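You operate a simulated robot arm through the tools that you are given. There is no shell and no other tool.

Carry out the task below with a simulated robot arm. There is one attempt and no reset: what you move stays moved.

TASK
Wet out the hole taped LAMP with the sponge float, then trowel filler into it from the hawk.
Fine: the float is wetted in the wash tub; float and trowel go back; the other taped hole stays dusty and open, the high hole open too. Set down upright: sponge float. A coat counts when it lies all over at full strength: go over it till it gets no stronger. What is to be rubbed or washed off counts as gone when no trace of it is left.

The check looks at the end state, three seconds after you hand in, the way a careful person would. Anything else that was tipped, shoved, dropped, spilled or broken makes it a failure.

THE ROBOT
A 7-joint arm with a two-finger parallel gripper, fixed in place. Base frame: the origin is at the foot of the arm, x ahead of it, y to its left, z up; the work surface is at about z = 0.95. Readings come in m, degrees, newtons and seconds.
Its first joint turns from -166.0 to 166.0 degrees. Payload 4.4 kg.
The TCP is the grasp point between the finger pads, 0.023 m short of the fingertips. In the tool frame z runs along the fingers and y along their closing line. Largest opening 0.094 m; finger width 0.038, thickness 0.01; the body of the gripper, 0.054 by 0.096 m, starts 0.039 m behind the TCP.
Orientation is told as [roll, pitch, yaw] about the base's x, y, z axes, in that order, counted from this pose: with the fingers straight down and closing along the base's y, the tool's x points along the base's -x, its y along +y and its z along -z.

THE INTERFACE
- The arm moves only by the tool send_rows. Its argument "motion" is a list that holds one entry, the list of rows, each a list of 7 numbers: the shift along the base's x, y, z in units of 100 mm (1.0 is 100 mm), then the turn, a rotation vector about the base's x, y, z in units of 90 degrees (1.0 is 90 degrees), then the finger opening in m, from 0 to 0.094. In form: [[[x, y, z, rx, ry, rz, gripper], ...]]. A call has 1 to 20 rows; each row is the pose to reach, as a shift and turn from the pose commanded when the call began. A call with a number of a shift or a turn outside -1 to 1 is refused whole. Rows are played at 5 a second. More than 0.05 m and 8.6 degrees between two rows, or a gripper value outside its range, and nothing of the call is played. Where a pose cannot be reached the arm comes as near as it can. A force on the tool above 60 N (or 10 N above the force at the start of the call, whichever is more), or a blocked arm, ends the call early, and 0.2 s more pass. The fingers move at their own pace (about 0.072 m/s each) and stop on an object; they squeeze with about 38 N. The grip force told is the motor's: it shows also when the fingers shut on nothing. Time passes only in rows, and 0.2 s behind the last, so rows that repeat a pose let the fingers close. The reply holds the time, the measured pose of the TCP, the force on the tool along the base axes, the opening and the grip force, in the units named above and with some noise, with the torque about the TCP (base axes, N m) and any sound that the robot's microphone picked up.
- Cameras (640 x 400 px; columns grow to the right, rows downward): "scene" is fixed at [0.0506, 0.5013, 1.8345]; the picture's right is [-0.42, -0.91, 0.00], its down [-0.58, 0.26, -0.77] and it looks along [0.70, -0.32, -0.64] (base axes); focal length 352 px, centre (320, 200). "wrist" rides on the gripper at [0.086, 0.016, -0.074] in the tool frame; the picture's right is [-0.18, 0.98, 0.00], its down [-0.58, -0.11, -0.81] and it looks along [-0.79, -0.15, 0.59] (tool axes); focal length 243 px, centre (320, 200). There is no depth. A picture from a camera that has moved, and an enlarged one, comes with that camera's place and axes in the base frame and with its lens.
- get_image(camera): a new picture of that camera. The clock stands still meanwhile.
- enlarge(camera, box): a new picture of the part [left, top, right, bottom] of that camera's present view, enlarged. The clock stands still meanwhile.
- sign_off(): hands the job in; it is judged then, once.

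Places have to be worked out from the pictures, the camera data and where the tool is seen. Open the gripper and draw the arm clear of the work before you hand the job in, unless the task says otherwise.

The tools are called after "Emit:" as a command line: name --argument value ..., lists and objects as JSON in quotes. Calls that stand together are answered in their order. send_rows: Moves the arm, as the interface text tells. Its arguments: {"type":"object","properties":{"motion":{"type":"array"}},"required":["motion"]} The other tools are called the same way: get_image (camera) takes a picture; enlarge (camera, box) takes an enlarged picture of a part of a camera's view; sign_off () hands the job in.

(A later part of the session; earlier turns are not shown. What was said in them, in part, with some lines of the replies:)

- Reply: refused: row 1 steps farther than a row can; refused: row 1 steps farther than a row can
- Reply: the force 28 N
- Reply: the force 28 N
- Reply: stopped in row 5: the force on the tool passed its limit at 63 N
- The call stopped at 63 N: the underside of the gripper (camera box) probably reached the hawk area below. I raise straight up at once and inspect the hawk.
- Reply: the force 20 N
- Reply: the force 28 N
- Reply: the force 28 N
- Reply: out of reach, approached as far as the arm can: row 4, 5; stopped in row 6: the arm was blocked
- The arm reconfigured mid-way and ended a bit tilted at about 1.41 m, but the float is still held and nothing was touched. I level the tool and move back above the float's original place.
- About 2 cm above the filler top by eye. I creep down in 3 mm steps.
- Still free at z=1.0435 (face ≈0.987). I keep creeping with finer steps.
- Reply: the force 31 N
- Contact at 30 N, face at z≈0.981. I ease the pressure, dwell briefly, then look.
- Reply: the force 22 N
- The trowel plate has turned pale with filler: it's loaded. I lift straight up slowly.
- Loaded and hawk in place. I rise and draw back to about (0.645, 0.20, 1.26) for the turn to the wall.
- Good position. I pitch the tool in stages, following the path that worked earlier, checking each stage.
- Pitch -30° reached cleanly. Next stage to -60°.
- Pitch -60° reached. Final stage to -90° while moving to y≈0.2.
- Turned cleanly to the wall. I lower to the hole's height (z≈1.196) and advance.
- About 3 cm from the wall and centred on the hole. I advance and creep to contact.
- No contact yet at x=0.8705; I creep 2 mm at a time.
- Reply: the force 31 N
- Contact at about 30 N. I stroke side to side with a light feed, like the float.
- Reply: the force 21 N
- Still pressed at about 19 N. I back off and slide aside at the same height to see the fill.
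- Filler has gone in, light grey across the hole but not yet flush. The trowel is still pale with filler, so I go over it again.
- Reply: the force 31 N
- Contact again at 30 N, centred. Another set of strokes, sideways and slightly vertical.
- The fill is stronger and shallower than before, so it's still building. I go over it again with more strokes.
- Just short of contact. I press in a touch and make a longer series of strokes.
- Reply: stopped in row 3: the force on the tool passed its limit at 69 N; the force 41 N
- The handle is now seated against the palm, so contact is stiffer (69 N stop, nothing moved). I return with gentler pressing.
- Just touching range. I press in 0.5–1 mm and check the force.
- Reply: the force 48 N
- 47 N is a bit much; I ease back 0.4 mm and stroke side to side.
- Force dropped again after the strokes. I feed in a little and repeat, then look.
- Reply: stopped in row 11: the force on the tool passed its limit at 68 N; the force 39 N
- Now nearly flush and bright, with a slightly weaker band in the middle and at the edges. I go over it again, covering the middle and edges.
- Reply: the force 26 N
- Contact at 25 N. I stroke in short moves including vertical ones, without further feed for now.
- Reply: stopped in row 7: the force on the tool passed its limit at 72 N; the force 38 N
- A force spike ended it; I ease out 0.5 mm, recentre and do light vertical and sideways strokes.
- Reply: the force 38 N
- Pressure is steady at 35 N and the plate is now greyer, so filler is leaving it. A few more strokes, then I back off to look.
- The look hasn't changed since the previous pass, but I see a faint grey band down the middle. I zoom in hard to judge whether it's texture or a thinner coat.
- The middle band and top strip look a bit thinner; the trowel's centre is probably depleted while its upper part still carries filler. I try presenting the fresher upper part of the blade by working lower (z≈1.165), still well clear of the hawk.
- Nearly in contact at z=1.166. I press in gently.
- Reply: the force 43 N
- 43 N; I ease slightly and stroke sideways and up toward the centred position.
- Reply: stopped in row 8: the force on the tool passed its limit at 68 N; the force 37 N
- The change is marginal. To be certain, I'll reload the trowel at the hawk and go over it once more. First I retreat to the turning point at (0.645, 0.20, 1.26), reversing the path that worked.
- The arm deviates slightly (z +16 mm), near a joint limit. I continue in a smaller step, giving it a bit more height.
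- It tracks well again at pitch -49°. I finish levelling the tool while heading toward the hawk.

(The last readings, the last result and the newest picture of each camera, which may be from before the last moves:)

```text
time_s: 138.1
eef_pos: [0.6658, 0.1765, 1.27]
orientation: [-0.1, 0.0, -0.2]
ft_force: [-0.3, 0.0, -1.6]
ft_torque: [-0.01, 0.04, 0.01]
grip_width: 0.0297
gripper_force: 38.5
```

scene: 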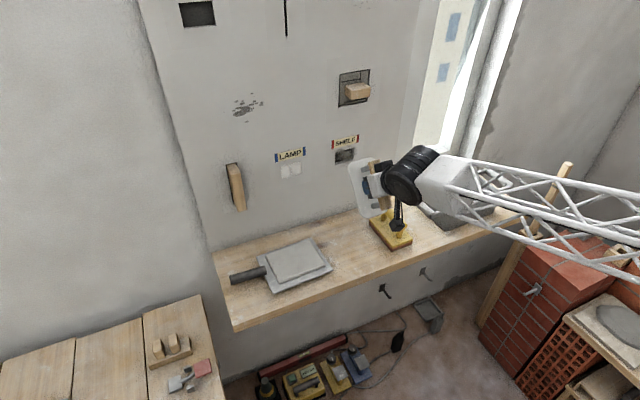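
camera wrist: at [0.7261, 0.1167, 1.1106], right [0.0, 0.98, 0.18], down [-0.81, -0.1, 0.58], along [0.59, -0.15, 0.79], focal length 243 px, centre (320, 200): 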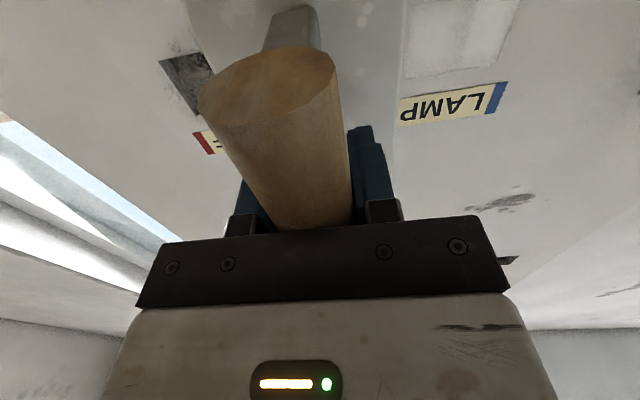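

Level. I move over the hawk's filler again.

Emit:
send_rows --motion '[[[0.25, 0.2, -0.2, 0, 0, 0, 0.0], [0.5, 0.4, -0.4, 0, 0, 0, 0.0], [0.75, 0.6, -0.6, 0, 0, 0, 0.0], [1.0, 0.82, -0.8, 0, 0, 0, 0.0], [1.0, 0.82, -0.8, 0, 0, 0, 0.0]]]'

Emit:
send_rows --motion '[[[0, 0, -0.4, 0, 0, 0, 0.0], [0, 0, -0.75, 0, 0, 0, 0.0], [0, 0, -1.0, 0, 0, 0, 0.0], [0, 0, -1.0, 0, 0, 0, 0.0]]]'

Emit:
send_rows --motion '[[[0, 0, -0.2, 0, 0, 0, 0.0], [0, 0, -0.4, 0, 0, 0, 0.0], [0, 0, -0.48, 0, 0, 0, 0.0], [0, 0, -0.48, 0, 0, 0, 0.0]]]'

Emit:
enlarge --camera "scene" --box '[210, 200, 370, 300]'

```text
time_s: 139.3
eef_pos: [0.765, 0.2589, 1.1898]
orientation: [-0.1, 0.0, -0.2]
ft_force: [-0.6, -0.3, -1.7]
ft_torque: [0.01, -0.02, 0.0]
grip_width: 0.0298
gripper_force: 38.2
```

```text
time_s: 140.3
eef_pos: [0.7667, 0.2598, 1.0902]
orientation: [-0.2, 0.0, -0.2]
ft_force: [0.0, -0.5, -1.9]
ft_torque: [-0.01, 0.01, 0.01]
grip_width: 0.0296
gripper_force: 37.6
```

```text
time_s: 141.3
eef_pos: [0.7659, 0.2572, 1.0419]
orientation: [-0.1, 0.0, -0.1]
ft_force: [-0.6, -0.4, -2.7]
ft_torque: [0.0, -0.04, 0.02]
grip_width: 0.0297
gripper_force: 37.9
```

```text
4.00 times, centred on (290, 250) of scene
camera zoom: at [0.0506, 0.5013, 1.8345], right [-0.42, -0.91, 0.0], down [-0.58, 0.26, -0.77], along [0.7, -0.32, -0.64], focal length 1409 px, centre (440, 0)
```

zoom: 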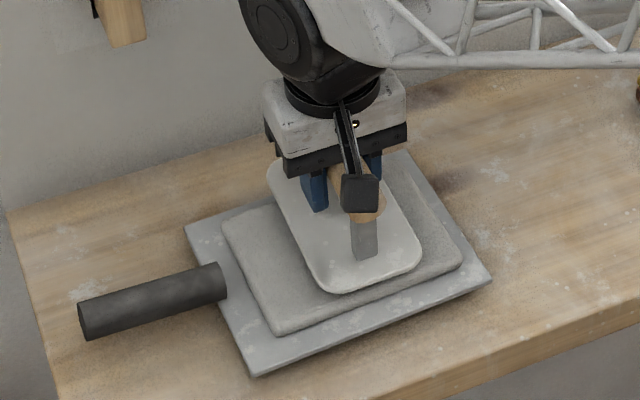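

The plate still looks pale, so it wasn't empty. I top it up anyway, creeping to a light contact.

Emit:
send_rows --motion '[[[0, 0, -0.04, 0, 0, 0, 0.0], [0, 0, -0.07, 0, 0, 0, 0.0], [0, 0, -0.085, 0, 0, 0, 0.0], [0, 0, -0.085, 0, 0, 0, 0.0]]]'

```text
time_s: 142.3
eef_pos: [0.7659, 0.2585, 1.0344]
orientation: [-0.2, -0.1, -0.2]
ft_force: [-0.4, -0.8, -2.1]
ft_torque: [-0.01, -0.04, 0.02]
grip_width: 0.0297
gripper_force: 37.7
```

Not touching yet at z=1.034. I creep 1 mm at a time.

Emit:
send_rows --motion '[[[0, 0, -0.01, 0, 0, 0, 0.0], [0, 0, -0.02, 0, 0, 0, 0.0], [0, 0, -0.025, 0, 0, 0, 0.0], [0, 0, -0.025, 0, 0, 0, 0.0]]]'

Emit:
enlarge --camera "scene" --box '[210, 200, 370, 300]'

```text
time_s: 143.3
eef_pos: [0.7654, 0.2591, 1.0321]
orientation: [-0.1, -0.1, -0.2]
ft_force: [-0.2, -0.2, -2.2]
ft_torque: [0.0, 0.01, -0.01]
grip_width: 0.0295
gripper_force: 37.8
```

```text
4.00 times, centred on (290, 250) of scene
camera zoom: at [0.0506, 0.5013, 1.8345], right [-0.42, -0.91, 0.0], down [-0.58, 0.26, -0.77], along [0.7, -0.32, -0.64], focal length 1409 px, centre (440, 0)
```

zoom: 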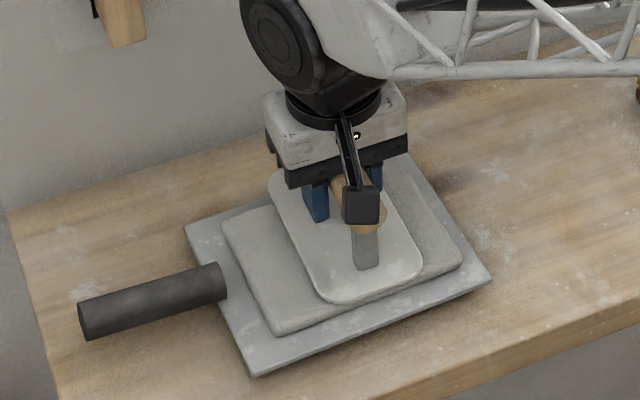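

Still 0–1 mm off the filler. I keep creeping down by 0.5–1 mm.

Emit:
send_rows --motion '[[[0, 0, -0.01, 0, 0, 0, 0.0], [0, 0, -0.02, 0, 0, 0, 0.0], [0, 0, -0.02, 0, 0, 0, 0.0]]]'

```text
time_s: 144.1
eef_pos: [0.7655, 0.2601, 1.0306]
orientation: [0.0, -0.1, -0.3]
ft_force: [-1.8, -2.2, 9.2]
ft_torque: [0.2, -0.02, 0.05]
grip_width: 0.0298
gripper_force: 38.2
```

Light contact (about 11 N net). I dwell with slight extra pressure, then lift.

Emit:
send_rows --motion '[[[0, 0, -0.004, 0, 0, 0, 0.0], [0, 0, -0.006, 0, 0, 0, 0.0], [0, 0, -0.006, 0, 0, 0, 0.0], [0, 0, -0.006, 0, 0, 0, 0.0], [0, 0, -0.006, 0, 0, 0, 0.0]]]'

Emit:
enlarge --camera "scene" --box '[210, 200, 370, 300]'

Emit:
send_rows --motion '[[[0, 0, 0.05, 0, 0, 0, 0.0], [0, 0, 0.15, 0, 0, 0, 0.0], [0, 0, 0.5, 0, 0, 0, 0.0], [0, 0, 1, 0, 0, 0, 0.0], [0, 0, 1, 0, 0, 0, 0.0]]]'

Emit:
enlarge --camera "scene" --box '[210, 180, 370, 280]'

```text
time_s: 145.3
eef_pos: [0.765, 0.2579, 1.0296]
orientation: [0.0, -0.1, -0.2]
ft_force: [4.1, -6.5, 32.7]
ft_torque: [0.11, 0.09, 0.02]
grip_width: 0.0299
gripper_force: 37.9
```

```text
4.00 times, centred on (290, 250) of scene
camera zoom: at [0.0506, 0.5013, 1.8345], right [-0.42, -0.91, 0.0], down [-0.58, 0.26, -0.77], along [0.7, -0.32, -0.64], focal length 1409 px, centre (440, 0)
```

zoom: 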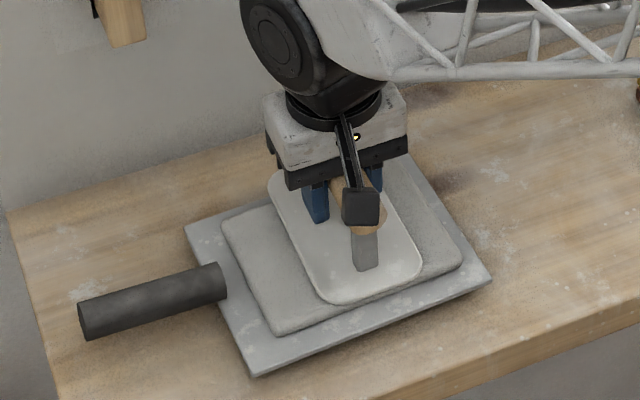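

```text
time_s: 146.5
eef_pos: [0.7663, 0.2588, 1.1302]
orientation: [-0.1, 0.0, -0.2]
ft_force: [-0.8, 0.2, -1.8]
ft_torque: [-0.01, -0.04, 0.05]
grip_width: 0.0296
gripper_force: 37.9
```

```text
4.00 times, centred on (290, 230) of scene
camera zoom: at [0.0506, 0.5013, 1.8345], right [-0.42, -0.91, 0.0], down [-0.58, 0.26, -0.77], along [0.7, -0.32, -0.64], focal length 1409 px, centre (440, 80)
```

zoom: 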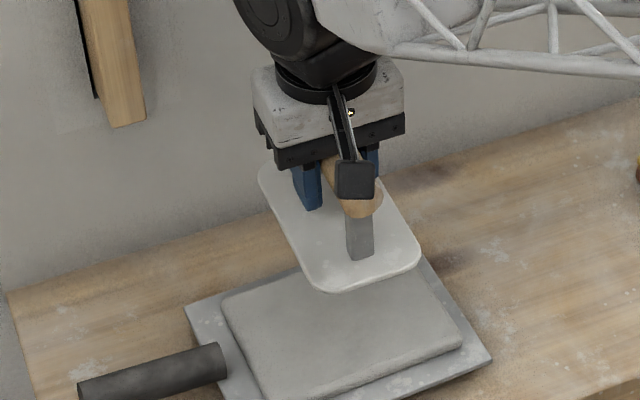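

Reloaded evenly. I carry it back along the same path to face the wall.

Emit:
send_rows --motion '[[[-0.2, -0.1, 0.25, 0, 0, 0, 0.0], [-0.4, -0.2, 0.5, 0, 0, 0, 0.0], [-0.6, -0.3, 0.75, 0, 0, 0, 0.0], [-0.8, -0.45, 1.0, 0, 0, 0, 0.0]]]'

Emit:
send_rows --motion '[[[-0.2, -0.4, 0.1, 0, 0, 0.001, 0.0], [-0.4, -0.8, 0.2, 0, 0, 0.002, 0.0], [-0.42, -0.98, 0.3, 0, 0, 0.002, 0.0], [-0.42, -0.98, 0.3, 0, 0, 0.002, 0.0]]]'

Emit:
send_rows --motion '[[[0, -0.25, 0, 0, -0.0833, 0, 0.0], [0, -0.5, 0, 0, -0.1667, 0, 0.0], [0, -0.7, 0, 0, -0.25, 0, 0.0], [0, -0.8, 0, 0, -0.3333, 0, 0.0]]]'

Emit:
send_rows --motion '[[[0, 0.25, 0, 0, -0.0833, 0, 0.0], [0, 0.5, 0, 0, -0.1667, 0, 0.0], [0, 0.7, 0, 0, -0.25, 0, 0.0], [0, 0.8, 0, 0, -0.3333, 0, 0.0]]]'

```text
time_s: 147.5
eef_pos: [0.6862, 0.2123, 1.228]
orientation: [0.0, 0.1, -0.2]
ft_force: [-0.2, 0.1, -2.4]
ft_torque: [0.0, 0.03, 0.01]
grip_width: 0.0297
gripper_force: 38.4
```

```text
time_s: 148.5
eef_pos: [0.643, 0.1148, 1.2591]
orientation: [-0.1, 0.0, 0.0]
ft_force: [0.7, 0.0, -2.2]
ft_torque: [0.02, 0.01, 0.01]
grip_width: 0.0297
gripper_force: 37.9
```

```text
time_s: 149.5
eef_pos: [0.6431, 0.0349, 1.2585]
orientation: [-0.1, -30.0, 0.0]
ft_force: [0.5, -0.5, -2.1]
ft_torque: [0.01, 0.0, -0.01]
grip_width: 0.0298
gripper_force: 38.0
```

```text
time_s: 150.5
eef_pos: [0.6431, 0.1168, 1.259]
orientation: [0.0, -60.1, -0.1]
ft_force: [0.4, 0.0, -1.9]
ft_torque: [0.01, -0.04, 0.0]
grip_width: 0.0295
gripper_force: 37.9
```

All stages tracked. Final pitch to -90°, then down to the hole's height and forward.

Emit:
send_rows --motion '[[[0, 0.25, 0, 0, -0.0833, 0, 0.0], [0, 0.5, 0, 0, -0.1667, 0, 0.0], [0, 0.7, 0, 0, -0.25, 0, 0.0], [0, 0.84, 0, 0, -0.3333, 0, 0.0], [0, 0.84, 0, 0, -0.3333, 0, 0.0]]]'

Emit:
send_rows --motion '[[[0.2, 0, -0.2, 0, 0, 0, 0.0], [0.45, 0, -0.4, 0, 0, 0, 0.0], [0.7, 0, -0.6, 0, 0, 0, 0.0], [0.95, 0, -0.63, 0, 0, 0, 0.0], [0.95, 0, -0.63, 0, 0, 0, 0.0]]]'

Emit:
send_rows --motion '[[[0.4, 0, 0, 0, 0, 0, 0.0], [0.8, 0, 0, 0, 0, 0, 0.0], [1.0, 0, 0, 0, 0, 0, 0.0], [1.0, 0, 0, 0, 0, 0, 0.0]]]'

```text
time_s: 151.7
eef_pos: [0.6443, 0.1992, 1.2598]
orientation: [148.2, -90.0, -148.1]
ft_force: [0.1, 0.1, -2.3]
ft_torque: [-0.01, 0.04, 0.0]
grip_width: 0.0296
gripper_force: 38.0
```

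```text
time_s: 152.9
eef_pos: [0.7375, 0.1998, 1.1947]
orientation: [91.8, -90.0, -91.9]
ft_force: [0.5, 0.3, -2.4]
ft_torque: [0.02, -0.02, 0.02]
grip_width: 0.0299
gripper_force: 38.0
```

```text
time_s: 153.9
eef_pos: [0.8384, 0.1992, 1.195]
orientation: [94.4, -89.9, -94.6]
ft_force: [0.4, 0.5, -2.3]
ft_torque: [-0.01, 0.01, 0.03]
grip_width: 0.0298
gripper_force: 37.6
```

In line with the hole. I advance to just short of contact, then press lightly.

Emit:
send_rows --motion '[[[0.2, 0, 0, 0, 0, 0, 0.0], [0.35, 0, 0, 0, 0, 0, 0.0], [0.4, 0, 0, 0, 0, 0, 0.0], [0.41, 0, 0, 0, 0, 0, 0.0], [0.42, 0, 0, 0, 0, 0, 0.0], [0.42, 0, 0, 0, 0, 0, 0.0]]]'

```text
time_s: 155.3
eef_pos: [0.8806, 0.1998, 1.1947]
orientation: [65.9, -90.0, -66.0]
ft_force: [-11.9, -4.7, -4.2]
ft_torque: [0.15, -0.74, 0.23]
grip_width: 0.0295
gripper_force: 37.6
```

Light contact, 12 N. I stroke gently sideways with minimal feed.

Emit:
send_rows --motion '[[[0.003, 0, 0, 0, 0, 0, 0.0], [0.003, 0.05, 0, 0, 0, 0, 0.0], [0.003, 0.1, 0, 0, 0, 0, 0.0], [0.003, 0.15, 0, 0, 0, 0, 0.0], [0.003, 0.1, 0, 0, 0, 0, 0.0], [0.003, 0.05, 0, 0, 0, 0, 0.0], [0.003, 0, 0, 0, 0, 0, 0.0], [0.001, -0.05, 0, 0, 0, 0, 0.0], [-0.001, -0.1, 0, 0, 0, 0, 0.0], [-0.001, -0.15, 0, 0, 0, 0, 0.0], [-0.001, -0.1, 0, 0, 0, 0, 0.0], [0.001, -0.05, 0, 0, 0, 0, 0.0], [0.003, 0, 0, 0, 0, 0, 0.0]]]'

```text
time_s: 158.1
eef_pos: [0.8809, 0.2001, 1.1947]
orientation: [103.8, -89.9, -103.9]
ft_force: [-33.1, -14.9, -2.3]
ft_torque: [0.02, -0.14, 0.41]
grip_width: 0.0296
gripper_force: 37.3
```

Pressure held at about 33 N throughout. Now vertical strokes for the top and bottom edges.

Emit:
send_rows --motion '[[[-0.001, 0, 0.05, 0, 0, 0, 0.0], [-0.001, 0, 0.1, 0, 0, 0, 0.0], [-0.001, 0, 0.05, 0, 0, 0, 0.0], [-0.001, 0, 0, 0, 0, 0, 0.0], [-0.001, 0, -0.05, 0, 0, 0, 0.0], [-0.001, 0, -0.1, 0, 0, 0, 0.0], [-0.001, 0, -0.15, 0, 0, 0, 0.0], [-0.001, 0, -0.1, 0, 0, 0, 0.0], [-0.001, 0, -0.05, 0, 0, 0, 0.0], [-0.001, 0, 0, 0, 0, 0, 0.0]]]'

Emit:
send_rows --motion '[[[-0.3, 0, 0, 0, 0, 0, 0.0], [-0.6, -0.2, 0, 0, 0, 0, 0.0], [-0.8, -0.6, 0, 0, 0, 0, 0.0], [-0.8, -1, 0, 0, 0, 0, 0.0], [-0.8, -1, 0, 0, 0, 0, 0.0]]]'

Emit:
enlarge --camera "scene" --box '[279, 159, 303, 180]'

Emit:
enlarge --camera "scene" --box '[250, 130, 410, 230]'

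```text
time_s: 160.3
eef_pos: [0.8811, 0.1992, 1.1958]
orientation: [60.9, -90.0, -61.1]
ft_force: [0.0, 0.6, -2.1]
ft_torque: [0.01, -0.02, 0.0]
grip_width: 0.0295
gripper_force: 38.3
```

```text
time_s: 161.5
eef_pos: [0.8002, 0.0989, 1.195]
orientation: [94.1, -89.9, -94.2]
ft_force: [0.7, -0.7, -2.4]
ft_torque: [0.02, 0.02, 0.01]
grip_width: 0.0297
gripper_force: 38.5
```

```text
16.00 times, centred on (291, 170) of scene
camera zoom: at [0.0506, 0.5013, 1.8345], right [-0.42, -0.91, 0.0], down [-0.58, 0.26, -0.77], along [0.7, -0.32, -0.64], focal length 5635 px, centre (784, 688)
```

zoom: 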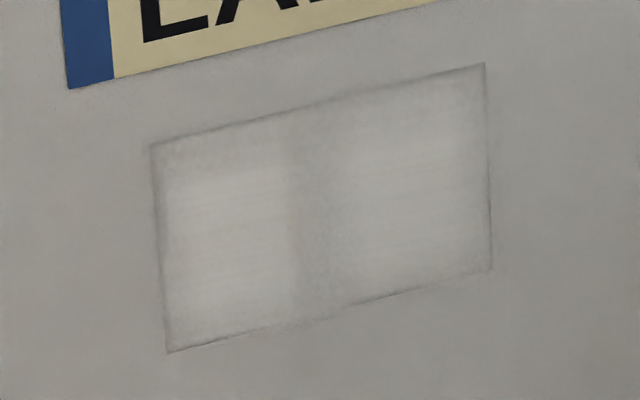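

```text
4.00 times, centred on (330, 180) of scene
camera zoom: at [0.0506, 0.5013, 1.8345], right [-0.42, -0.91, 0.0], down [-0.58, 0.26, -0.77], along [0.7, -0.32, -0.64], focal length 1409 px, centre (280, 280)
```

zoom: 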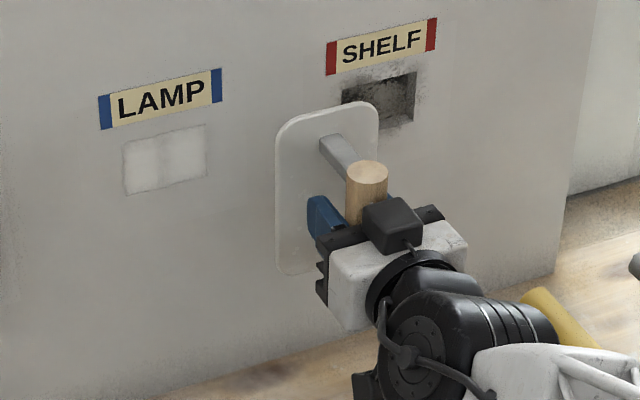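

There's a slight improvement on the right lobe, but the middle band remains; short centred strokes feed mainly the outer parts. I'll try long sweeps of the blade across the hole (y 0.165 to 0.235), well clear of SHELF.

Emit:
send_rows --motion '[[[0.1, 0.3, 0, 0, 0, 0, 0.0], [0.3, 0.66, 0, 0, 0, 0, 0.0], [0.6, 0.66, 0, 0, 0, 0, 0.0], [0.74, 0.66, 0, 0, 0, 0, 0.0], [0.79, 0.66, 0, 0, 0, 0, 0.0], [0.8, 0.66, 0, 0, 0, 0, 0.0], [0.803, 0.66, 0, 0, 0, 0, 0.0], [0.803, 0.66, 0, 0, 0, 0, 0.0]]]'

```text
time_s: 163.3
eef_pos: [0.8817, 0.1663, 1.1962]
orientation: [101.4, -90.0, -101.3]
ft_force: [-13.2, 2.1, -1.5]
ft_torque: [-0.03, 0.01, -0.02]
grip_width: 0.0297
gripper_force: 38.0
```

Contact at 13 N at y=0.166. I sweep toward +y in 5 mm steps with slight feed.

Emit:
send_rows --motion '[[[0.003, 0.05, 0, 0, 0, 0, 0.0], [0.004, 0.1, 0, 0, 0, 0, 0.0], [0.005, 0.15, 0, 0, 0, 0, 0.0], [0.006, 0.2, 0, 0, 0, 0, 0.0], [0.006, 0.25, 0, 0, 0, 0, 0.0], [0.006, 0.3, 0, 0, 0, 0, 0.0], [0.006, 0.35, 0, 0, 0, 0, 0.0], [0.006, 0.4, 0, 0, 0, 0, 0.0], [0.006, 0.45, 0, 0, 0, 0, 0.0], [0.006, 0.5, 0, 0, 0, 0, 0.0], [0.006, 0.55, 0, 0, 0, 0, 0.0], [0.006, 0.6, 0, 0, 0, 0, 0.0], [0.006, 0.65, 0, 0, 0, 0, 0.0], [0.006, 0.7, 0, 0, 0, 0, 0.0]]]'

```text
time_s: 165.8
eef_pos: [0.8814, 0.2228, 1.1966]
orientation: [-172.4, -89.9, 172.2]
ft_force: [-32.8, -6.0, -0.4]
ft_torque: [-0.14, 0.0, 0.1]
grip_width: 0.03
gripper_force: 38.0
stopped in row 12: the force on the tool passed its limit at 77 N (the readings are from after the stop); the commanded pose is now the measured one
```

Force built up to the limit during the sweep. I ease out 0.6 mm and sweep back.

Emit:
send_rows --motion '[[[-0.006, 0, 0, 0, 0, 0, 0.0], [-0.006, 0.05, 0, 0, 0, 0, 0.0], [-0.006, 0.1, 0, 0, 0, 0, 0.0], [-0.006, 0.05, 0, 0, 0, 0, 0.0], [-0.006, 0, 0, 0, 0, 0, 0.0], [-0.006, -0.05, 0, 0, 0, 0, 0.0], [-0.006, -0.1, 0, 0, 0, 0, 0.0], [-0.006, -0.15, 0, 0, 0, 0, 0.0], [-0.006, -0.2, 0, 0, 0, 0, 0.0], [-0.006, -0.25, 0, 0, 0, 0, 0.0]]]'

```text
time_s: 168.1
eef_pos: [0.8819, 0.1976, 1.1965]
orientation: [-155.6, -89.9, 155.5]
ft_force: [-13.1, 5.6, -1.6]
ft_torque: [0.14, 0.24, -0.19]
grip_width: 0.0296
gripper_force: 38.2
```

Steady 13 N now. I continue the sweep to y≈0.165, then back off and look.

Emit:
send_rows --motion '[[[0.002, -0.05, 0, 0, 0, 0, 0.0], [0.003, -0.1, 0, 0, 0, 0, 0.0], [0.003, -0.15, 0, 0, 0, 0, 0.0], [0.003, -0.2, 0, 0, 0, 0, 0.0], [0.003, -0.25, 0, 0, 0, 0, 0.0], [0.003, -0.3, 0, 0, 0, 0, 0.0]]]'

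Emit:
send_rows --motion '[[[-0.3, 0, 0, 0, 0, 0, 0.0], [-0.6, -0.2, 0, 0, 0, 0, 0.0], [-0.8, -0.5, 0, 0, 0, 0, 0.0], [-0.8, -0.7, 0, 0, 0, 0, 0.0], [-0.8, -0.7, 0, 0, 0, 0, 0.0]]]'

Emit:
enlarge --camera "scene" --box '[279, 159, 303, 180]'

Emit:
enlarge --camera "scene" --box '[250, 130, 410, 230]'

```text
time_s: 169.4
eef_pos: [0.8818, 0.1686, 1.1964]
orientation: [177.4, -89.9, -177.3]
ft_force: [-20.8, 9.2, -1.8]
ft_torque: [-0.12, -0.18, -0.19]
grip_width: 0.0299
gripper_force: 38.1
```

```text
time_s: 170.7
eef_pos: [0.8013, 0.0988, 1.1975]
orientation: [150.3, -90.0, -150.3]
ft_force: [0.5, -0.5, -2.2]
ft_torque: [-0.06, 0.01, -0.01]
grip_width: 0.0297
gripper_force: 38.2
```

```text
16.00 times, centred on (291, 170) of scene
camera zoom: at [0.0506, 0.5013, 1.8345], right [-0.42, -0.91, 0.0], down [-0.58, 0.26, -0.77], along [0.7, -0.32, -0.64], focal length 5635 px, centre (784, 688)
```

zoom: 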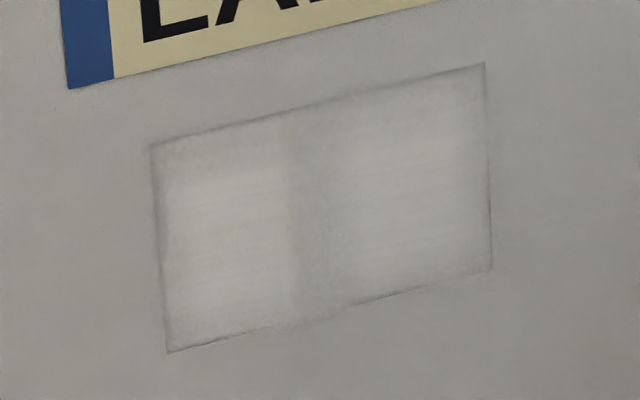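

```text
4.00 times, centred on (330, 180) of scene
camera zoom: at [0.0506, 0.5013, 1.8345], right [-0.42, -0.91, 0.0], down [-0.58, 0.26, -0.77], along [0.7, -0.32, -0.64], focal length 1409 px, centre (280, 280)
```

zoom: 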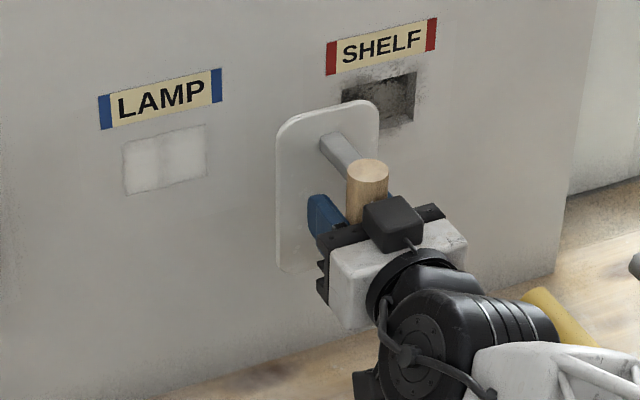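

The pattern looks identical after very different strokes, suggesting it's the filler's own texture at full coat. I check it from the wrist camera's angle too.

Emit:
get_image --camera "wrist"

Emit:
enlarge --camera "wrist" --box '[380, 0, 540, 100]'

```text
taken
camera wrist: at [0.7271, 0.1144, 1.1095], right [0.0, 0.98, 0.18], down [-0.81, -0.11, 0.58], along [0.59, -0.15, 0.79], focal length 243 px, centre (320, 200)
```

wrist: 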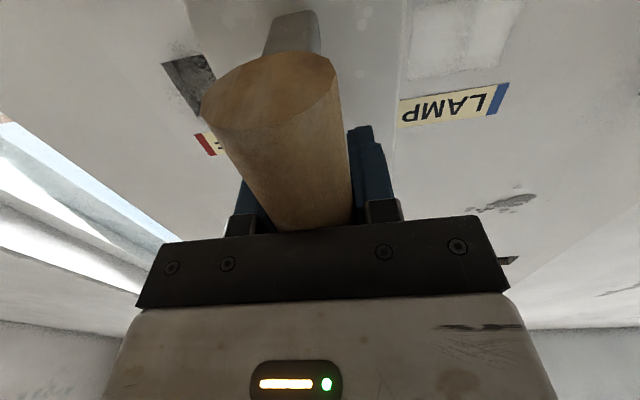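

```text
4.00 times, centred on (460, 50) of wrist
camera zoom: at [0.7271, 0.1144, 1.1095], right [0.0, 0.98, 0.18], down [-0.81, -0.11, 0.58], along [0.59, -0.15, 0.79], focal length 970 px, centre (-240, 800)
```

zoom: 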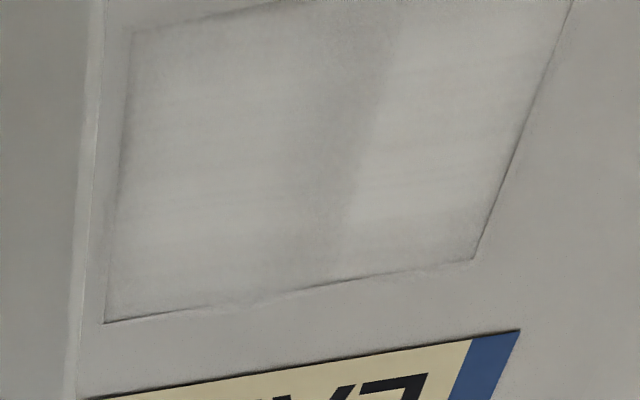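

Same band from another angle. One decisive test: a pass with a clearly different part of the blade (TCP 2 cm higher) and firm pressure at the middle; if nothing changes, the coat is at its limit.

Emit:
send_rows --motion '[[[0.1, 0.3, 0.1, 0, 0, 0, 0.0], [0.2, 0.6, 0.2, 0, 0, 0, 0.0], [0.3, 1.0, 0.2, 0, 0, 0, 0.0], [0.6, 1.0, 0.2, 0, 0, 0, 0.0], [0.74, 1.0, 0.2, 0, 0, 0, 0.0], [0.79, 1.0, 0.2, 0, 0, 0, 0.0], [0.805, 1.0, 0.2, 0, 0, 0, 0.0], [0.805, 1.0, 0.2, 0, 0, 0, 0.0]]]'

```text
time_s: 172.3
eef_pos: [0.8806, 0.1977, 1.2166]
orientation: [163.9, -89.9, -164.0]
ft_force: [-38.4, -4.0, -0.6]
ft_torque: [0.01, 0.42, 0.11]
grip_width: 0.0296
gripper_force: 38.0
stopped in row 8: the force on the tool passed its limit at 62 N (the readings are from after the stop); the commanded pose is now the measured one
```

Contact at 38 N at z=1.217. I stroke vertically and sideways from here with slight easing.

Emit:
send_rows --motion '[[[-0.003, 0, -0.05, 0, 0, 0, 0.0], [-0.003, 0, -0.1, 0, 0, 0, 0.0], [-0.003, 0, -0.15, 0, 0, 0, 0.0], [-0.003, 0, -0.2, 0, 0, 0, 0.0], [-0.003, 0, -0.15, 0, 0, 0, 0.0], [-0.003, 0, -0.1, 0, 0, 0, 0.0], [-0.003, 0, -0.05, 0, 0, 0, 0.0], [-0.003, 0, 0, 0, 0, 0, 0.0], [-0.003, 0.05, -0.05, 0, 0, 0, 0.0], [-0.003, 0.1, -0.1, 0, 0, 0, 0.0], [-0.003, 0.05, -0.15, 0, 0, 0, 0.0], [-0.003, 0, -0.2, 0, 0, 0, 0.0], [-0.003, 0, -0.2, 0, 0, 0, 0.0]]]'

```text
time_s: 175.1
eef_pos: [0.8809, 0.1996, 1.1977]
orientation: [173.6, -89.8, -173.6]
ft_force: [-35.2, 13.7, 8.8]
ft_torque: [0.04, 0.32, -0.04]
grip_width: 0.0295
gripper_force: 37.9
```

Pressure stayed at about 35 N all along. I add small centred circles at this pressure, then look.

Emit:
send_rows --motion '[[[0, -0.03, 0, 0, 0, 0, 0.0], [0, -0.06, 0.03, 0, 0, 0, 0.0], [0, -0.03, 0.06, 0, 0, 0, 0.0], [0, 0, 0.06, 0, 0, 0, 0.0], [0, 0.03, 0.03, 0, 0, 0, 0.0], [0, 0.06, 0, 0, 0, 0, 0.0], [0, 0.03, -0.03, 0, 0, 0, 0.0], [0, 0, -0.06, 0, 0, 0, 0.0], [0, -0.03, -0.03, 0, 0, 0, 0.0], [0, 0, 0, 0, 0, 0, 0.0]]]'

Emit:
send_rows --motion '[[[-0.3, 0, 0, 0, 0, 0, 0.0], [-0.6, -0.2, 0, 0, 0, 0, 0.0], [-0.8, -0.6, 0, 0, 0, 0, 0.0], [-0.8, -1, 0, 0, 0, 0, 0.0], [-0.8, -1, 0, 0, 0, 0, 0.0]]]'

Emit:
enlarge --camera "scene" --box '[279, 159, 303, 180]'

Emit:
enlarge --camera "scene" --box '[270, 140, 350, 190]'

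Emit:
enlarge --camera "wrist" --box '[380, 0, 540, 100]'

```text
time_s: 175.9
eef_pos: [0.8812, 0.1926, 1.1966]
orientation: [-15.2, -89.7, 15.2]
ft_force: [-27.4, -1.2, 0.4]
ft_torque: [-0.13, -0.74, 0.21]
grip_width: 0.0296
gripper_force: 37.9
stopped in row 3: the force on the tool passed its limit at 68 N (the readings are from after the stop); the commanded pose is now the measured one
```

```text
time_s: 177.1
eef_pos: [0.8011, 0.0907, 1.1961]
orientation: [-12.5, -89.8, 12.4]
ft_force: [1.2, 0.7, -1.7]
ft_torque: [0.03, 0.04, 0.01]
grip_width: 0.0296
gripper_force: 37.3
```

```text
16.00 times, centred on (291, 170) of scene
camera zoom: at [0.0506, 0.5013, 1.8345], right [-0.42, -0.91, 0.0], down [-0.58, 0.26, -0.77], along [0.7, -0.32, -0.64], focal length 5635 px, centre (784, 688)
```

zoom: 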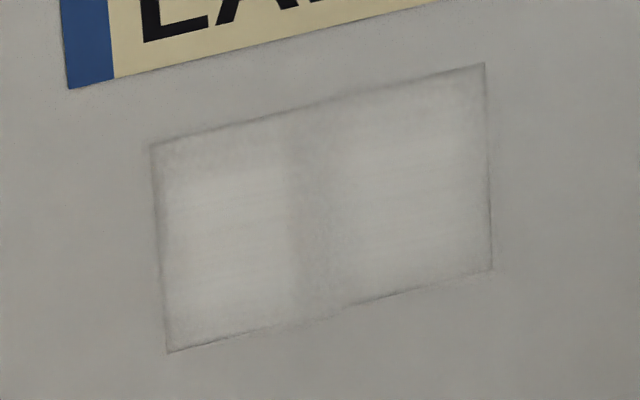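

```text
8.00 times, centred on (310, 165) of scene
camera zoom: at [0.0506, 0.5013, 1.8345], right [-0.42, -0.91, 0.0], down [-0.58, 0.26, -0.77], along [0.7, -0.32, -0.64], focal length 2817 px, centre (400, 480)
```

zoom: 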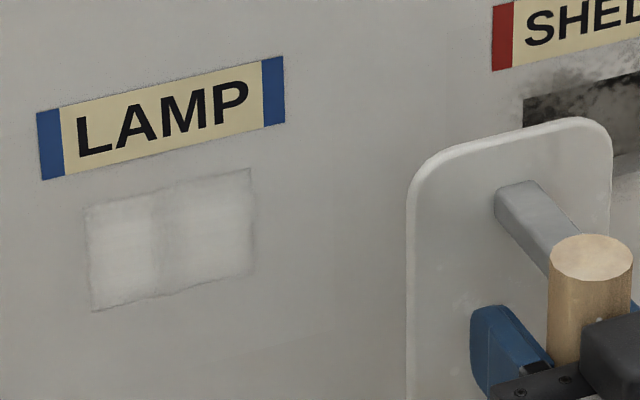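

```text
4.00 times, centred on (460, 50) of wrist
camera zoom: at [0.7267, 0.108, 1.1092], right [0.0, 0.98, 0.18], down [-0.8, -0.11, 0.59], along [0.59, -0.15, 0.79], focal length 970 px, centre (-240, 800)
```

zoom: 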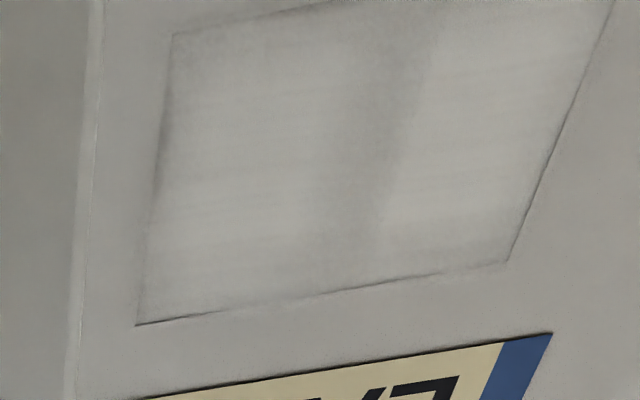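

The pattern is unchanged after the decisive pass: the fill is flush, all over, and gets no stronger. I now take the trowel back, retreating to the turning point first.

Emit:
send_rows --motion '[[[-0.25, 0.15, 0.1, 0, 0, 0, 0.0], [-0.5, 0.3, 0.2, 0, 0, 0, 0.0], [-0.75, 0.45, 0.3, 0, 0, 0, 0.0], [-1, 0.6, 0.4, 0, 0, 0, 0.0]]]'

Emit:
send_rows --motion '[[[-0.25, 0.2, 0.1, 0, 0, 0, 0.0], [-0.5, 0.4, 0.2, 0, 0, 0, 0.0], [-0.56, 0.48, 0.25, 0, 0, 0, 0.0], [-0.56, 0.48, 0.25, 0, 0, 0, 0.0]]]'

Emit:
send_rows --motion '[[[-0.02, -0.25, 0.05, 0, 0.0833, 0, 0.0], [-0.05, -0.5, 0.1, 0, 0.1667, 0, 0.0], [-0.1, -0.7, 0.2, 0, 0.25, 0, 0.0], [-0.15, -0.9, 0.35, 0, 0.3333, 0, 0.0]]]'

```text
time_s: 178.1
eef_pos: [0.7017, 0.1533, 1.2354]
orientation: [-10.0, -89.7, 9.9]
ft_force: [0.4, -0.1, -2.0]
ft_torque: [-0.02, -0.01, 0.01]
grip_width: 0.0299
gripper_force: 37.8
```

```text
time_s: 179.1
eef_pos: [0.6448, 0.2002, 1.2599]
orientation: [-12.3, -89.7, 12.1]
ft_force: [-0.6, -0.2, -2.4]
ft_torque: [0.0, -0.01, -0.01]
grip_width: 0.0295
gripper_force: 37.5
```

```text
time_s: 180.3
eef_pos: [0.6134, 0.1077, 1.3204]
orientation: [1.0, -61.9, -0.9]
ft_force: [0.2, 0.2, -4.1]
ft_torque: [-0.04, -0.05, -0.01]
grip_width: 0.0297
gripper_force: 38.1
stopped in row 4: the arm was blocked; the commanded pose is now the measured one
```

It hit the same joint-limit spot; from here I continue pitching with more height, as worked last time.

Emit:
send_rows --motion '[[[-0.05, -0.1, 0.1, 0, 0.04, 0, 0.0], [-0.1, -0.2, 0.2, 0, 0.08, 0, 0.0], [-0.1, -0.3, 0.2, 0, 0.12, 0, 0.0], [-0.1, -0.3, 0.2, 0, 0.16, 0, 0.0]]]'

```text
time_s: 181.3
eef_pos: [0.6037, 0.0779, 1.3389]
orientation: [0.7, -47.4, -0.6]
ft_force: [0.2, -0.4, -1.5]
ft_torque: [0.0, -0.01, 0.0]
grip_width: 0.0298
gripper_force: 38.2
```

Tracking well. I level the tool fully while moving toward the trowel's place.

Emit:
send_rows --motion '[[[0, 0, 0, 0, 0.08, 0, 0.0], [0.1, 0, -0.05, 0, 0.16, 0, 0.0], [0.2, 0, -0.1, 0, 0.24, 0, 0.0], [0.35, 0, -0.2, 0, 0.32, 0, 0.0], [0.5, -0.02, -0.35, 0, 0.4, 0, 0.0], [0.7, -0.03, -0.5, 0, 0.48, 0, 0.0], [0.9, -0.03, -0.65, 0, 0.527, 0, 0.0], [0.9, -0.03, -0.65, 0, 0.527, 0, 0.0]]]'

Emit:
get_image --camera "scene"

```text
time_s: 183.1
eef_pos: [0.6938, 0.0732, 1.275]
orientation: [0.2, -0.1, -0.4]
ft_force: [-0.1, 0.4, -2.1]
ft_torque: [0.0, 0.02, -0.01]
grip_width: 0.0296
gripper_force: 38.3
```

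```text
taken
```

scene: 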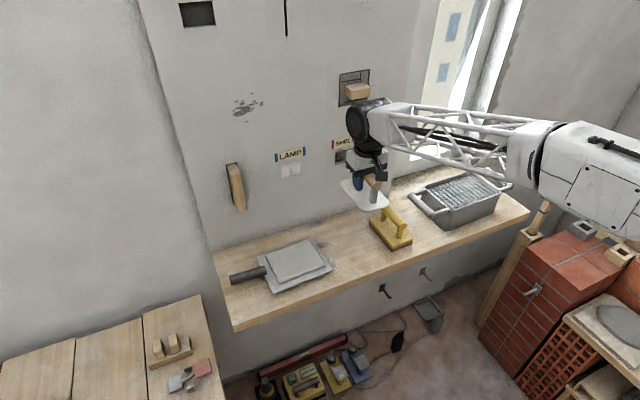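

Level. I move above the trowel's spot (0.744, 0.075), restoring its 1° yaw, and come down to about z=1.08.

Emit:
send_rows --motion '[[[0.2, 0, -0.25, -0.001, 0.001, 0.008, 0.0], [0.4, 0.01, -0.5, -0.002, 0.001, 0.0167, 0.0], [0.5, 0.015, -0.9, -0.002, 0.001, 0.0167, 0.0], [0.5, 0.015, -1, -0.002, 0.001, 0.0167, 0.0]]]'

Emit:
send_rows --motion '[[[0, 0, -0.4, 0, 0, 0, 0.0], [0, 0, -0.8, 0, 0, 0, 0.0], [0, 0, -0.95, 0, 0, 0, 0.0], [0, 0, -0.95, 0, 0, 0, 0.0]]]'

Emit:
enlarge --camera "scene" --box '[280, 170, 440, 270]'

Emit:
get_image --camera "wrist"

```text
time_s: 184.1
eef_pos: [0.7443, 0.0754, 1.1737]
orientation: [-0.1, -0.1, 1.1]
ft_force: [0.0, 0.2, -0.9]
ft_torque: [0.0, 0.02, 0.0]
grip_width: 0.0297
gripper_force: 36.8
```

```text
time_s: 185.1
eef_pos: [0.7438, 0.0745, 1.0795]
orientation: [-0.1, 0.0, 1.1]
ft_force: [0.0, 0.7, -1.3]
ft_torque: [0.0, -0.01, -0.02]
grip_width: 0.0297
gripper_force: 38.3
```

```text
4.00 times, centred on (360, 220) of scene
camera zoom: at [0.0506, 0.5013, 1.8345], right [-0.42, -0.91, 0.0], down [-0.58, 0.26, -0.77], along [0.7, -0.32, -0.64], focal length 1409 px, centre (160, 120)
```

zoom: 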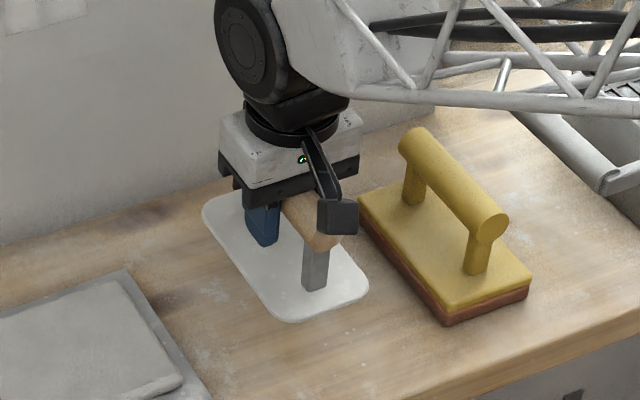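

```text
taken
camera wrist: at [0.6572, 0.0898, 1.1532], right [0.17, 0.99, 0.0], down [0.58, -0.1, 0.81], along [0.8, -0.13, -0.59], focal length 243 px, centre (320, 200)
```

wrist: 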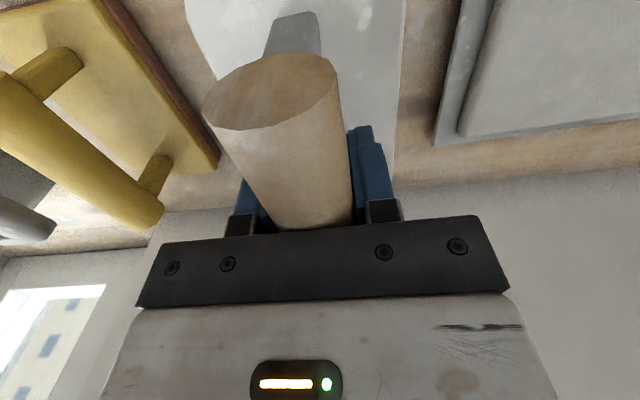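

The trowel hangs level and aligned. I lower it toward the shelf.

Emit:
send_rows --motion '[[[0, 0, -0.25, 0, 0, 0, 0.0], [0, 0, -0.5, 0, 0, 0, 0.0], [0, 0, -0.65, 0, 0, 0, 0.0], [0, 0, -0.75, 0, 0, 0, 0.0], [0, 0, -0.75, 0, 0, 0, 0.0]]]'

Emit:
send_rows --motion '[[[0, 0, -0.02, 0, 0, 0, 0.0], [0, 0, -0.04, 0, 0, 0, 0.0], [0, 0, -0.04, 0, 0, 0, 0.0]]]'

```text
time_s: 186.3
eef_pos: [0.7443, 0.0748, 1.0048]
orientation: [0.0, 0.1, 1.0]
ft_force: [0.8, -0.3, -2.5]
ft_torque: [0.01, -0.02, -0.04]
grip_width: 0.0296
gripper_force: 37.6
```

```text
time_s: 187.1
eef_pos: [0.7438, 0.0755, 0.9991]
orientation: [0.0, 0.0, 1.1]
ft_force: [-0.3, -0.2, -1.6]
ft_torque: [0.03, 0.03, 0.0]
grip_width: 0.0295
gripper_force: 37.9
```

No contact yet at z≈0.9995. I creep 1 mm at a time.

Emit:
send_rows --motion '[[[0, 0, -0.01, 0, 0, 0, 0.0], [0, 0, -0.02, 0, 0, 0, 0.0], [0, 0, -0.02, 0, 0, 0, 0.0]]]'

```text
time_s: 187.9
eef_pos: [0.7447, 0.0753, 0.9983]
orientation: [-0.1, 0.0, 1.1]
ft_force: [1.3, -0.7, -2.2]
ft_torque: [-0.05, 0.0, 0.01]
grip_width: 0.0296
gripper_force: 37.9
```

Still free. I continue a millimetre at a time.

Emit:
send_rows --motion '[[[0, 0, -0.01, 0, 0, 0, 0.0], [0, 0, -0.015, 0, 0, 0, 0.0], [0, 0, -0.015, 0, 0, 0, 0.0]]]'

Emit:
enlarge --camera "scene" --box '[310, 200, 406, 270]'

```text
time_s: 188.7
eef_pos: [0.7433, 0.076, 0.9972]
orientation: [0.0, 0.0, 1.2]
ft_force: [-1.2, 0.0, -1.8]
ft_torque: [0.0, 0.04, -0.02]
grip_width: 0.0297
gripper_force: 37.7
```

```text
5.71 times, centred on (358, 235) of scene
camera zoom: at [0.0506, 0.5013, 1.8345], right [-0.42, -0.91, 0.0], down [-0.58, 0.26, -0.77], along [0.7, -0.32, -0.64], focal length 2012 px, centre (103, 0)
```

zoom: 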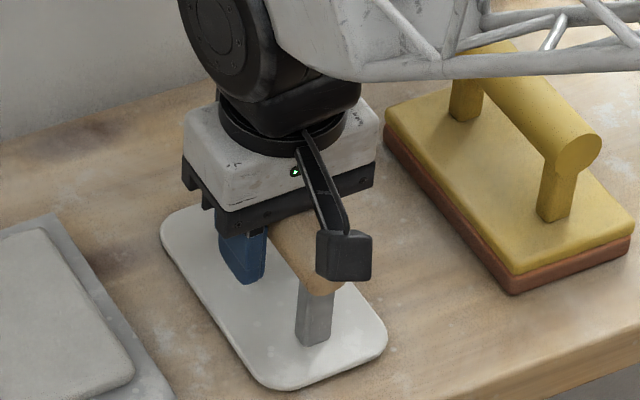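

Almost down. A couple more 0.7 mm steps to contact.

Emit:
send_rows --motion '[[[0, 0, -0.007, 0, 0, 0, 0.0], [0, 0, -0.014, 0, 0, 0, 0.0], [0, 0, -0.014, 0, 0, 0, 0.0]]]'

```text
time_s: 189.5
eef_pos: [0.7434, 0.0744, 0.9964]
orientation: [0.1, 0.0, 1.1]
ft_force: [0.2, 0.8, -2.9]
ft_torque: [0.0, 0.01, -0.02]
grip_width: 0.0298
gripper_force: 38.3
```

No contact still at 0.9955; I keep creeping.

Emit:
send_rows --motion '[[[0, 0, -0.007, 0, 0, 0, 0.0], [0, 0, -0.014, 0, 0, 0, 0.0], [0, 0, -0.02, 0, 0, 0, 0.0], [0, 0, -0.02, 0, 0, 0, 0.0]]]'

```text
time_s: 190.5
eef_pos: [0.7434, 0.075, 0.994]
orientation: [0.0, -0.1, 1.1]
ft_force: [-1.9, 0.7, 2.3]
ft_torque: [0.12, 0.35, 0.03]
grip_width: 0.0298
gripper_force: 38.3
```

Contact made (about 4 N net). I release by opening the fingers.

Emit:
send_rows --motion '[[[0, 0, 0, 0, 0, 0, 0.03], [0, 0, 0, 0, 0, 0, 0.045], [0, 0, 0, 0, 0, 0, 0.065], [0, 0, 0, 0, 0, 0, 0.085], [0, 0, 0, 0, 0, 0, 0.094], [0, 0, 0, 0, 0, 0, 0.094], [0, 0, 0, 0, 0, 0, 0.094]]]'

Emit:
enlarge --camera "scene" --box '[310, 200, 406, 270]'

Emit:
get_image --camera "wrist"

```text
time_s: 192.1
eef_pos: [0.7437, 0.0754, 0.9936]
orientation: [0.0, 0.0, 1.1]
ft_force: [-0.1, -0.1, -0.7]
ft_torque: [0.02, -0.02, 0.02]
grip_width: 0.0938
gripper_force: 0.0
```

```text
5.71 times, centred on (358, 235) of scene
camera zoom: at [0.0506, 0.5013, 1.8345], right [-0.42, -0.91, 0.0], down [-0.58, 0.26, -0.77], along [0.7, -0.32, -0.64], focal length 2012 px, centre (103, 0)
```

zoom: 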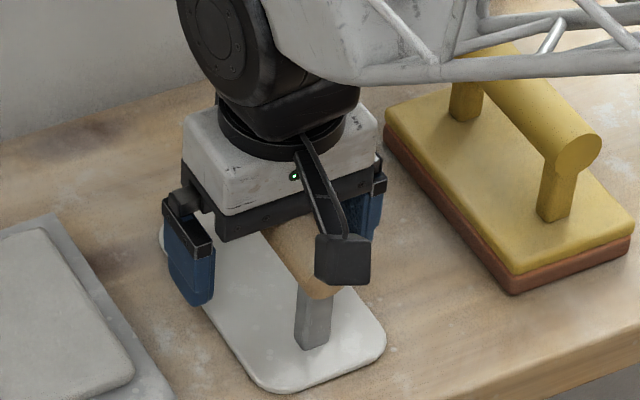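

```text
taken
camera wrist: at [0.6571, 0.0902, 1.0681], right [0.17, 0.99, 0.0], down [0.58, -0.1, 0.81], along [0.8, -0.13, -0.59], focal length 243 px, centre (320, 200)
```

wrist: 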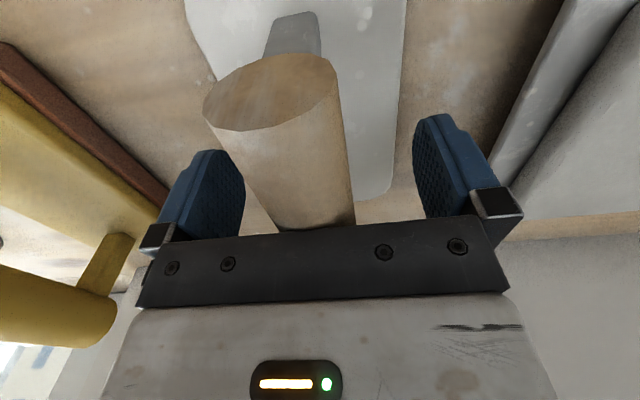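

The trowel is free and flat on the shelf. I rise straight up, then draw the arm back clear.

Emit:
send_rows --motion '[[[0, 0, 0.2, 0, 0, 0, 0.094], [0, 0, 0.5, 0, 0, 0, 0.094], [0, 0, 0.9, 0, 0, 0, 0.094], [0, 0, 1, 0, 0, 0, 0.094]]]'

Emit:
send_rows --motion '[[[-0.1, 0, 0.4, 0, 0, 0, 0.094], [-0.3, 0, 0.8, 0, 0, 0, 0.094], [-0.6, 0, 1, 0, 0, 0, 0.094], [-1, 0, 1, 0, 0, 0, 0.094]]]'

Emit:
send_rows --motion '[[[-0.3, -0.3, 0.2, 0, 0, 0, 0.094], [-0.6, -0.6, 0.4, 0, 0, 0, 0.094], [-0.9, -0.9, 0.6, 0, 0, 0, 0.094], [-1, -1, 0.8, 0, 0, 0, 0.094], [-1, -1, 0.8, 0, 0, 0, 0.094]]]'

Emit:
get_image --camera "scene"

Emit:
enlarge --camera "scene" --box '[200, 190, 440, 300]'

Emit:
enlarge --camera "scene" --box '[260, 130, 372, 200]'

Emit:
enlarge --camera "scene" --box '[279, 159, 303, 180]'

```text
time_s: 193.1
eef_pos: [0.7456, 0.0751, 1.0944]
orientation: [-0.1, -0.1, 1.1]
ft_force: [0.7, 0.2, -0.1]
ft_torque: [0.01, -0.01, 0.03]
grip_width: 0.0941
gripper_force: 0.1
```

```text
time_s: 194.1
eef_pos: [0.6435, 0.0751, 1.1941]
orientation: [0.0, 0.1, 1.0]
ft_force: [0.1, 0.5, -0.9]
ft_torque: [0.0, 0.01, -0.03]
grip_width: 0.0938
gripper_force: 0.2
```

```text
time_s: 195.3
eef_pos: [0.5434, -0.0241, 1.2748]
orientation: [0.0, 0.0, 1.1]
ft_force: [-0.6, 0.5, 0.0]
ft_torque: [-0.01, 0.0, 0.0]
grip_width: 0.0941
gripper_force: 0.2
```

```text
taken
```

scene: 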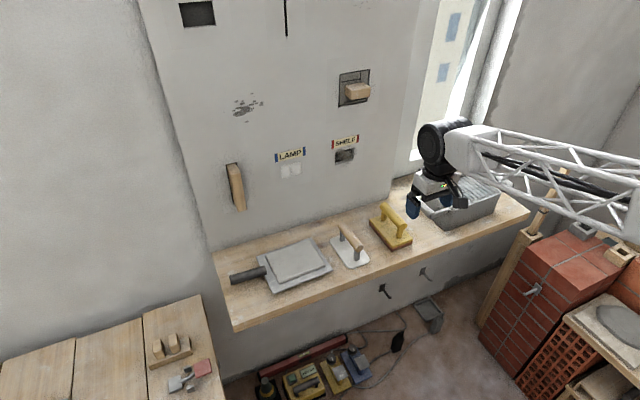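

```text
2.67 times, centred on (320, 245) of scene
camera zoom: at [0.0506, 0.5013, 1.8345], right [-0.42, -0.91, 0.0], down [-0.58, 0.26, -0.77], along [0.7, -0.32, -0.64], focal length 939 px, centre (320, 80)
```

zoom: 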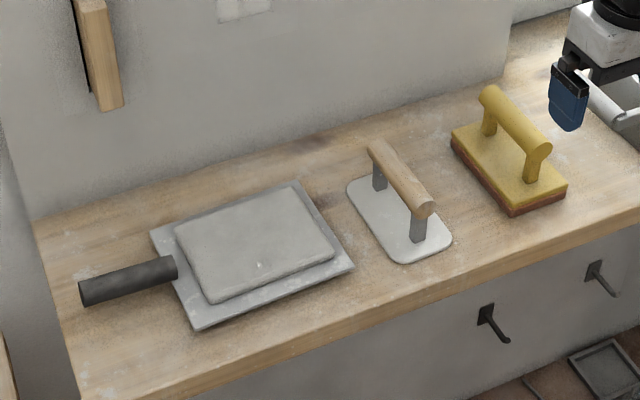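

```text
5.71 times, centred on (316, 165) of scene
camera zoom: at [0.0506, 0.5013, 1.8345], right [-0.42, -0.91, 0.0], down [-0.58, 0.26, -0.77], along [0.7, -0.32, -0.64], focal length 2012 px, centre (343, 400)
```

zoom: 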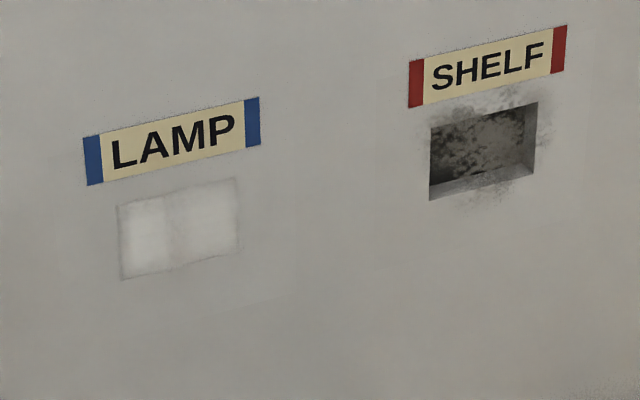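

```text
16.00 times, centred on (291, 170) of scene
camera zoom: at [0.0506, 0.5013, 1.8345], right [-0.42, -0.91, 0.0], down [-0.58, 0.26, -0.77], along [0.7, -0.32, -0.64], focal length 5635 px, centre (784, 688)
```

zoom: 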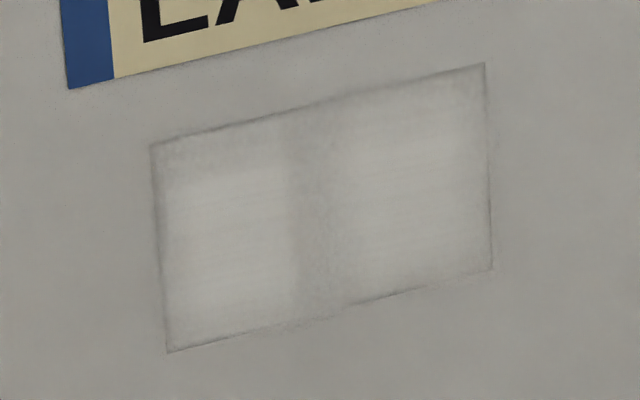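

Float and trowel sit back at their original spots, the hawk is unmoved, LAMP is filled flush and SHELF is still dusty and open. A last look at the tub and upper wall before handing in.

Emit:
get_image --camera "wrist"

Emit:
enlarge --camera "scene" --box '[140, 0, 380, 150]'

Emit:
enlarge --camera "scene" --box '[350, 150, 540, 270]'

```text
taken
camera wrist: at [0.4567, -0.01, 1.348], right [0.17, 0.99, 0.0], down [0.58, -0.1, 0.81], along [0.8, -0.13, -0.59], focal length 243 px, centre (320, 200)
```

wrist: 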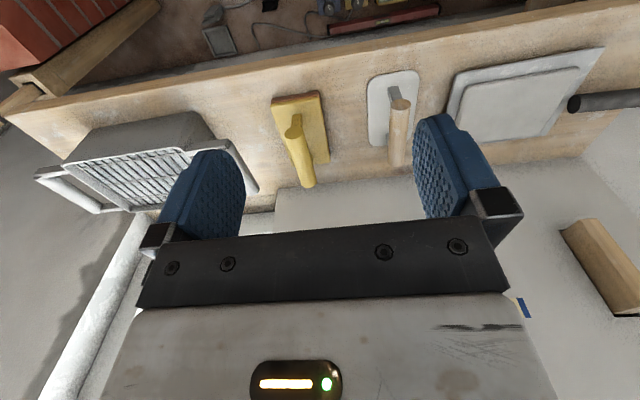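

```text
2.67 times, centred on (260, 75) of scene
camera zoom: at [0.0506, 0.5013, 1.8345], right [-0.42, -0.91, 0.0], down [-0.58, 0.26, -0.77], along [0.7, -0.32, -0.64], focal length 939 px, centre (480, 533)
```

zoom: 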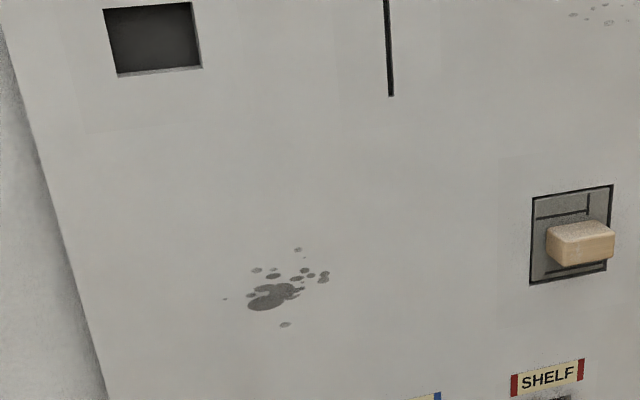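

```text
3.33 times, centred on (445, 210) of scene
camera zoom: at [0.0506, 0.5013, 1.8345], right [-0.42, -0.91, 0.0], down [-0.58, 0.26, -0.77], along [0.7, -0.32, -0.64], focal length 1174 px, centre (-97, 167)
```

zoom: 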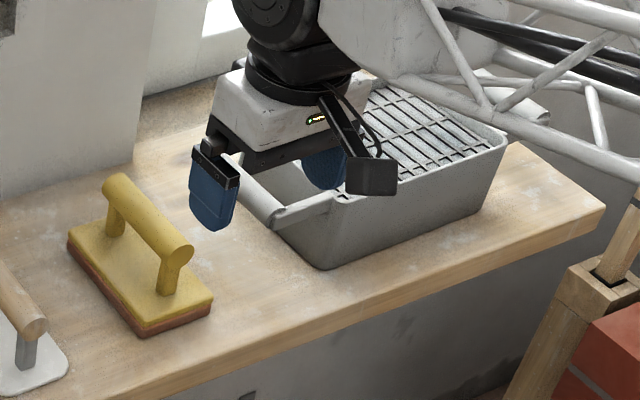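

Everything is in order: the tub is in place, the float is upright on its sponge, and the trowel is back. The hawk is in its place and the high hole is open. The gripper is open and clear, so I hand in the job.

Emit:
sign_off

```text
The job is handed in.
```

I've handed the job in. The LAMP hole is wetted out and filled flush, and the float and trowel are back where they started.

- **Wetting:** I soaked the float in the wash tub and rubbed it over the LAMP hole until the dust was gone. A second pass made it no darker.
- **Filling:** I loaded the trowel from the hawk twice. After the fill came flush, several more passes changed nothing. A faint grey band still shows down the middle. I took it as the filler's own texture, because it looked the same after every kind of stroke, but I couldn't confirm that.
- **Left alone:** The SHELF hole is still dusty and open, and the high hole is open. The tub looks undisturbed.
- **Put back:** The float stands upright on its sponge and the trowel lies flat. The arm is drawn clear with the gripper open.
- **Knock on the hawk:** While I was backing off from an early wetting pass, the arm stopped on a 63 N force. The underside of the gripper had most likely pressed down on the hawk. In the pictures the hawk had not shifted by more than about a millimetre, and its filler looked intact.
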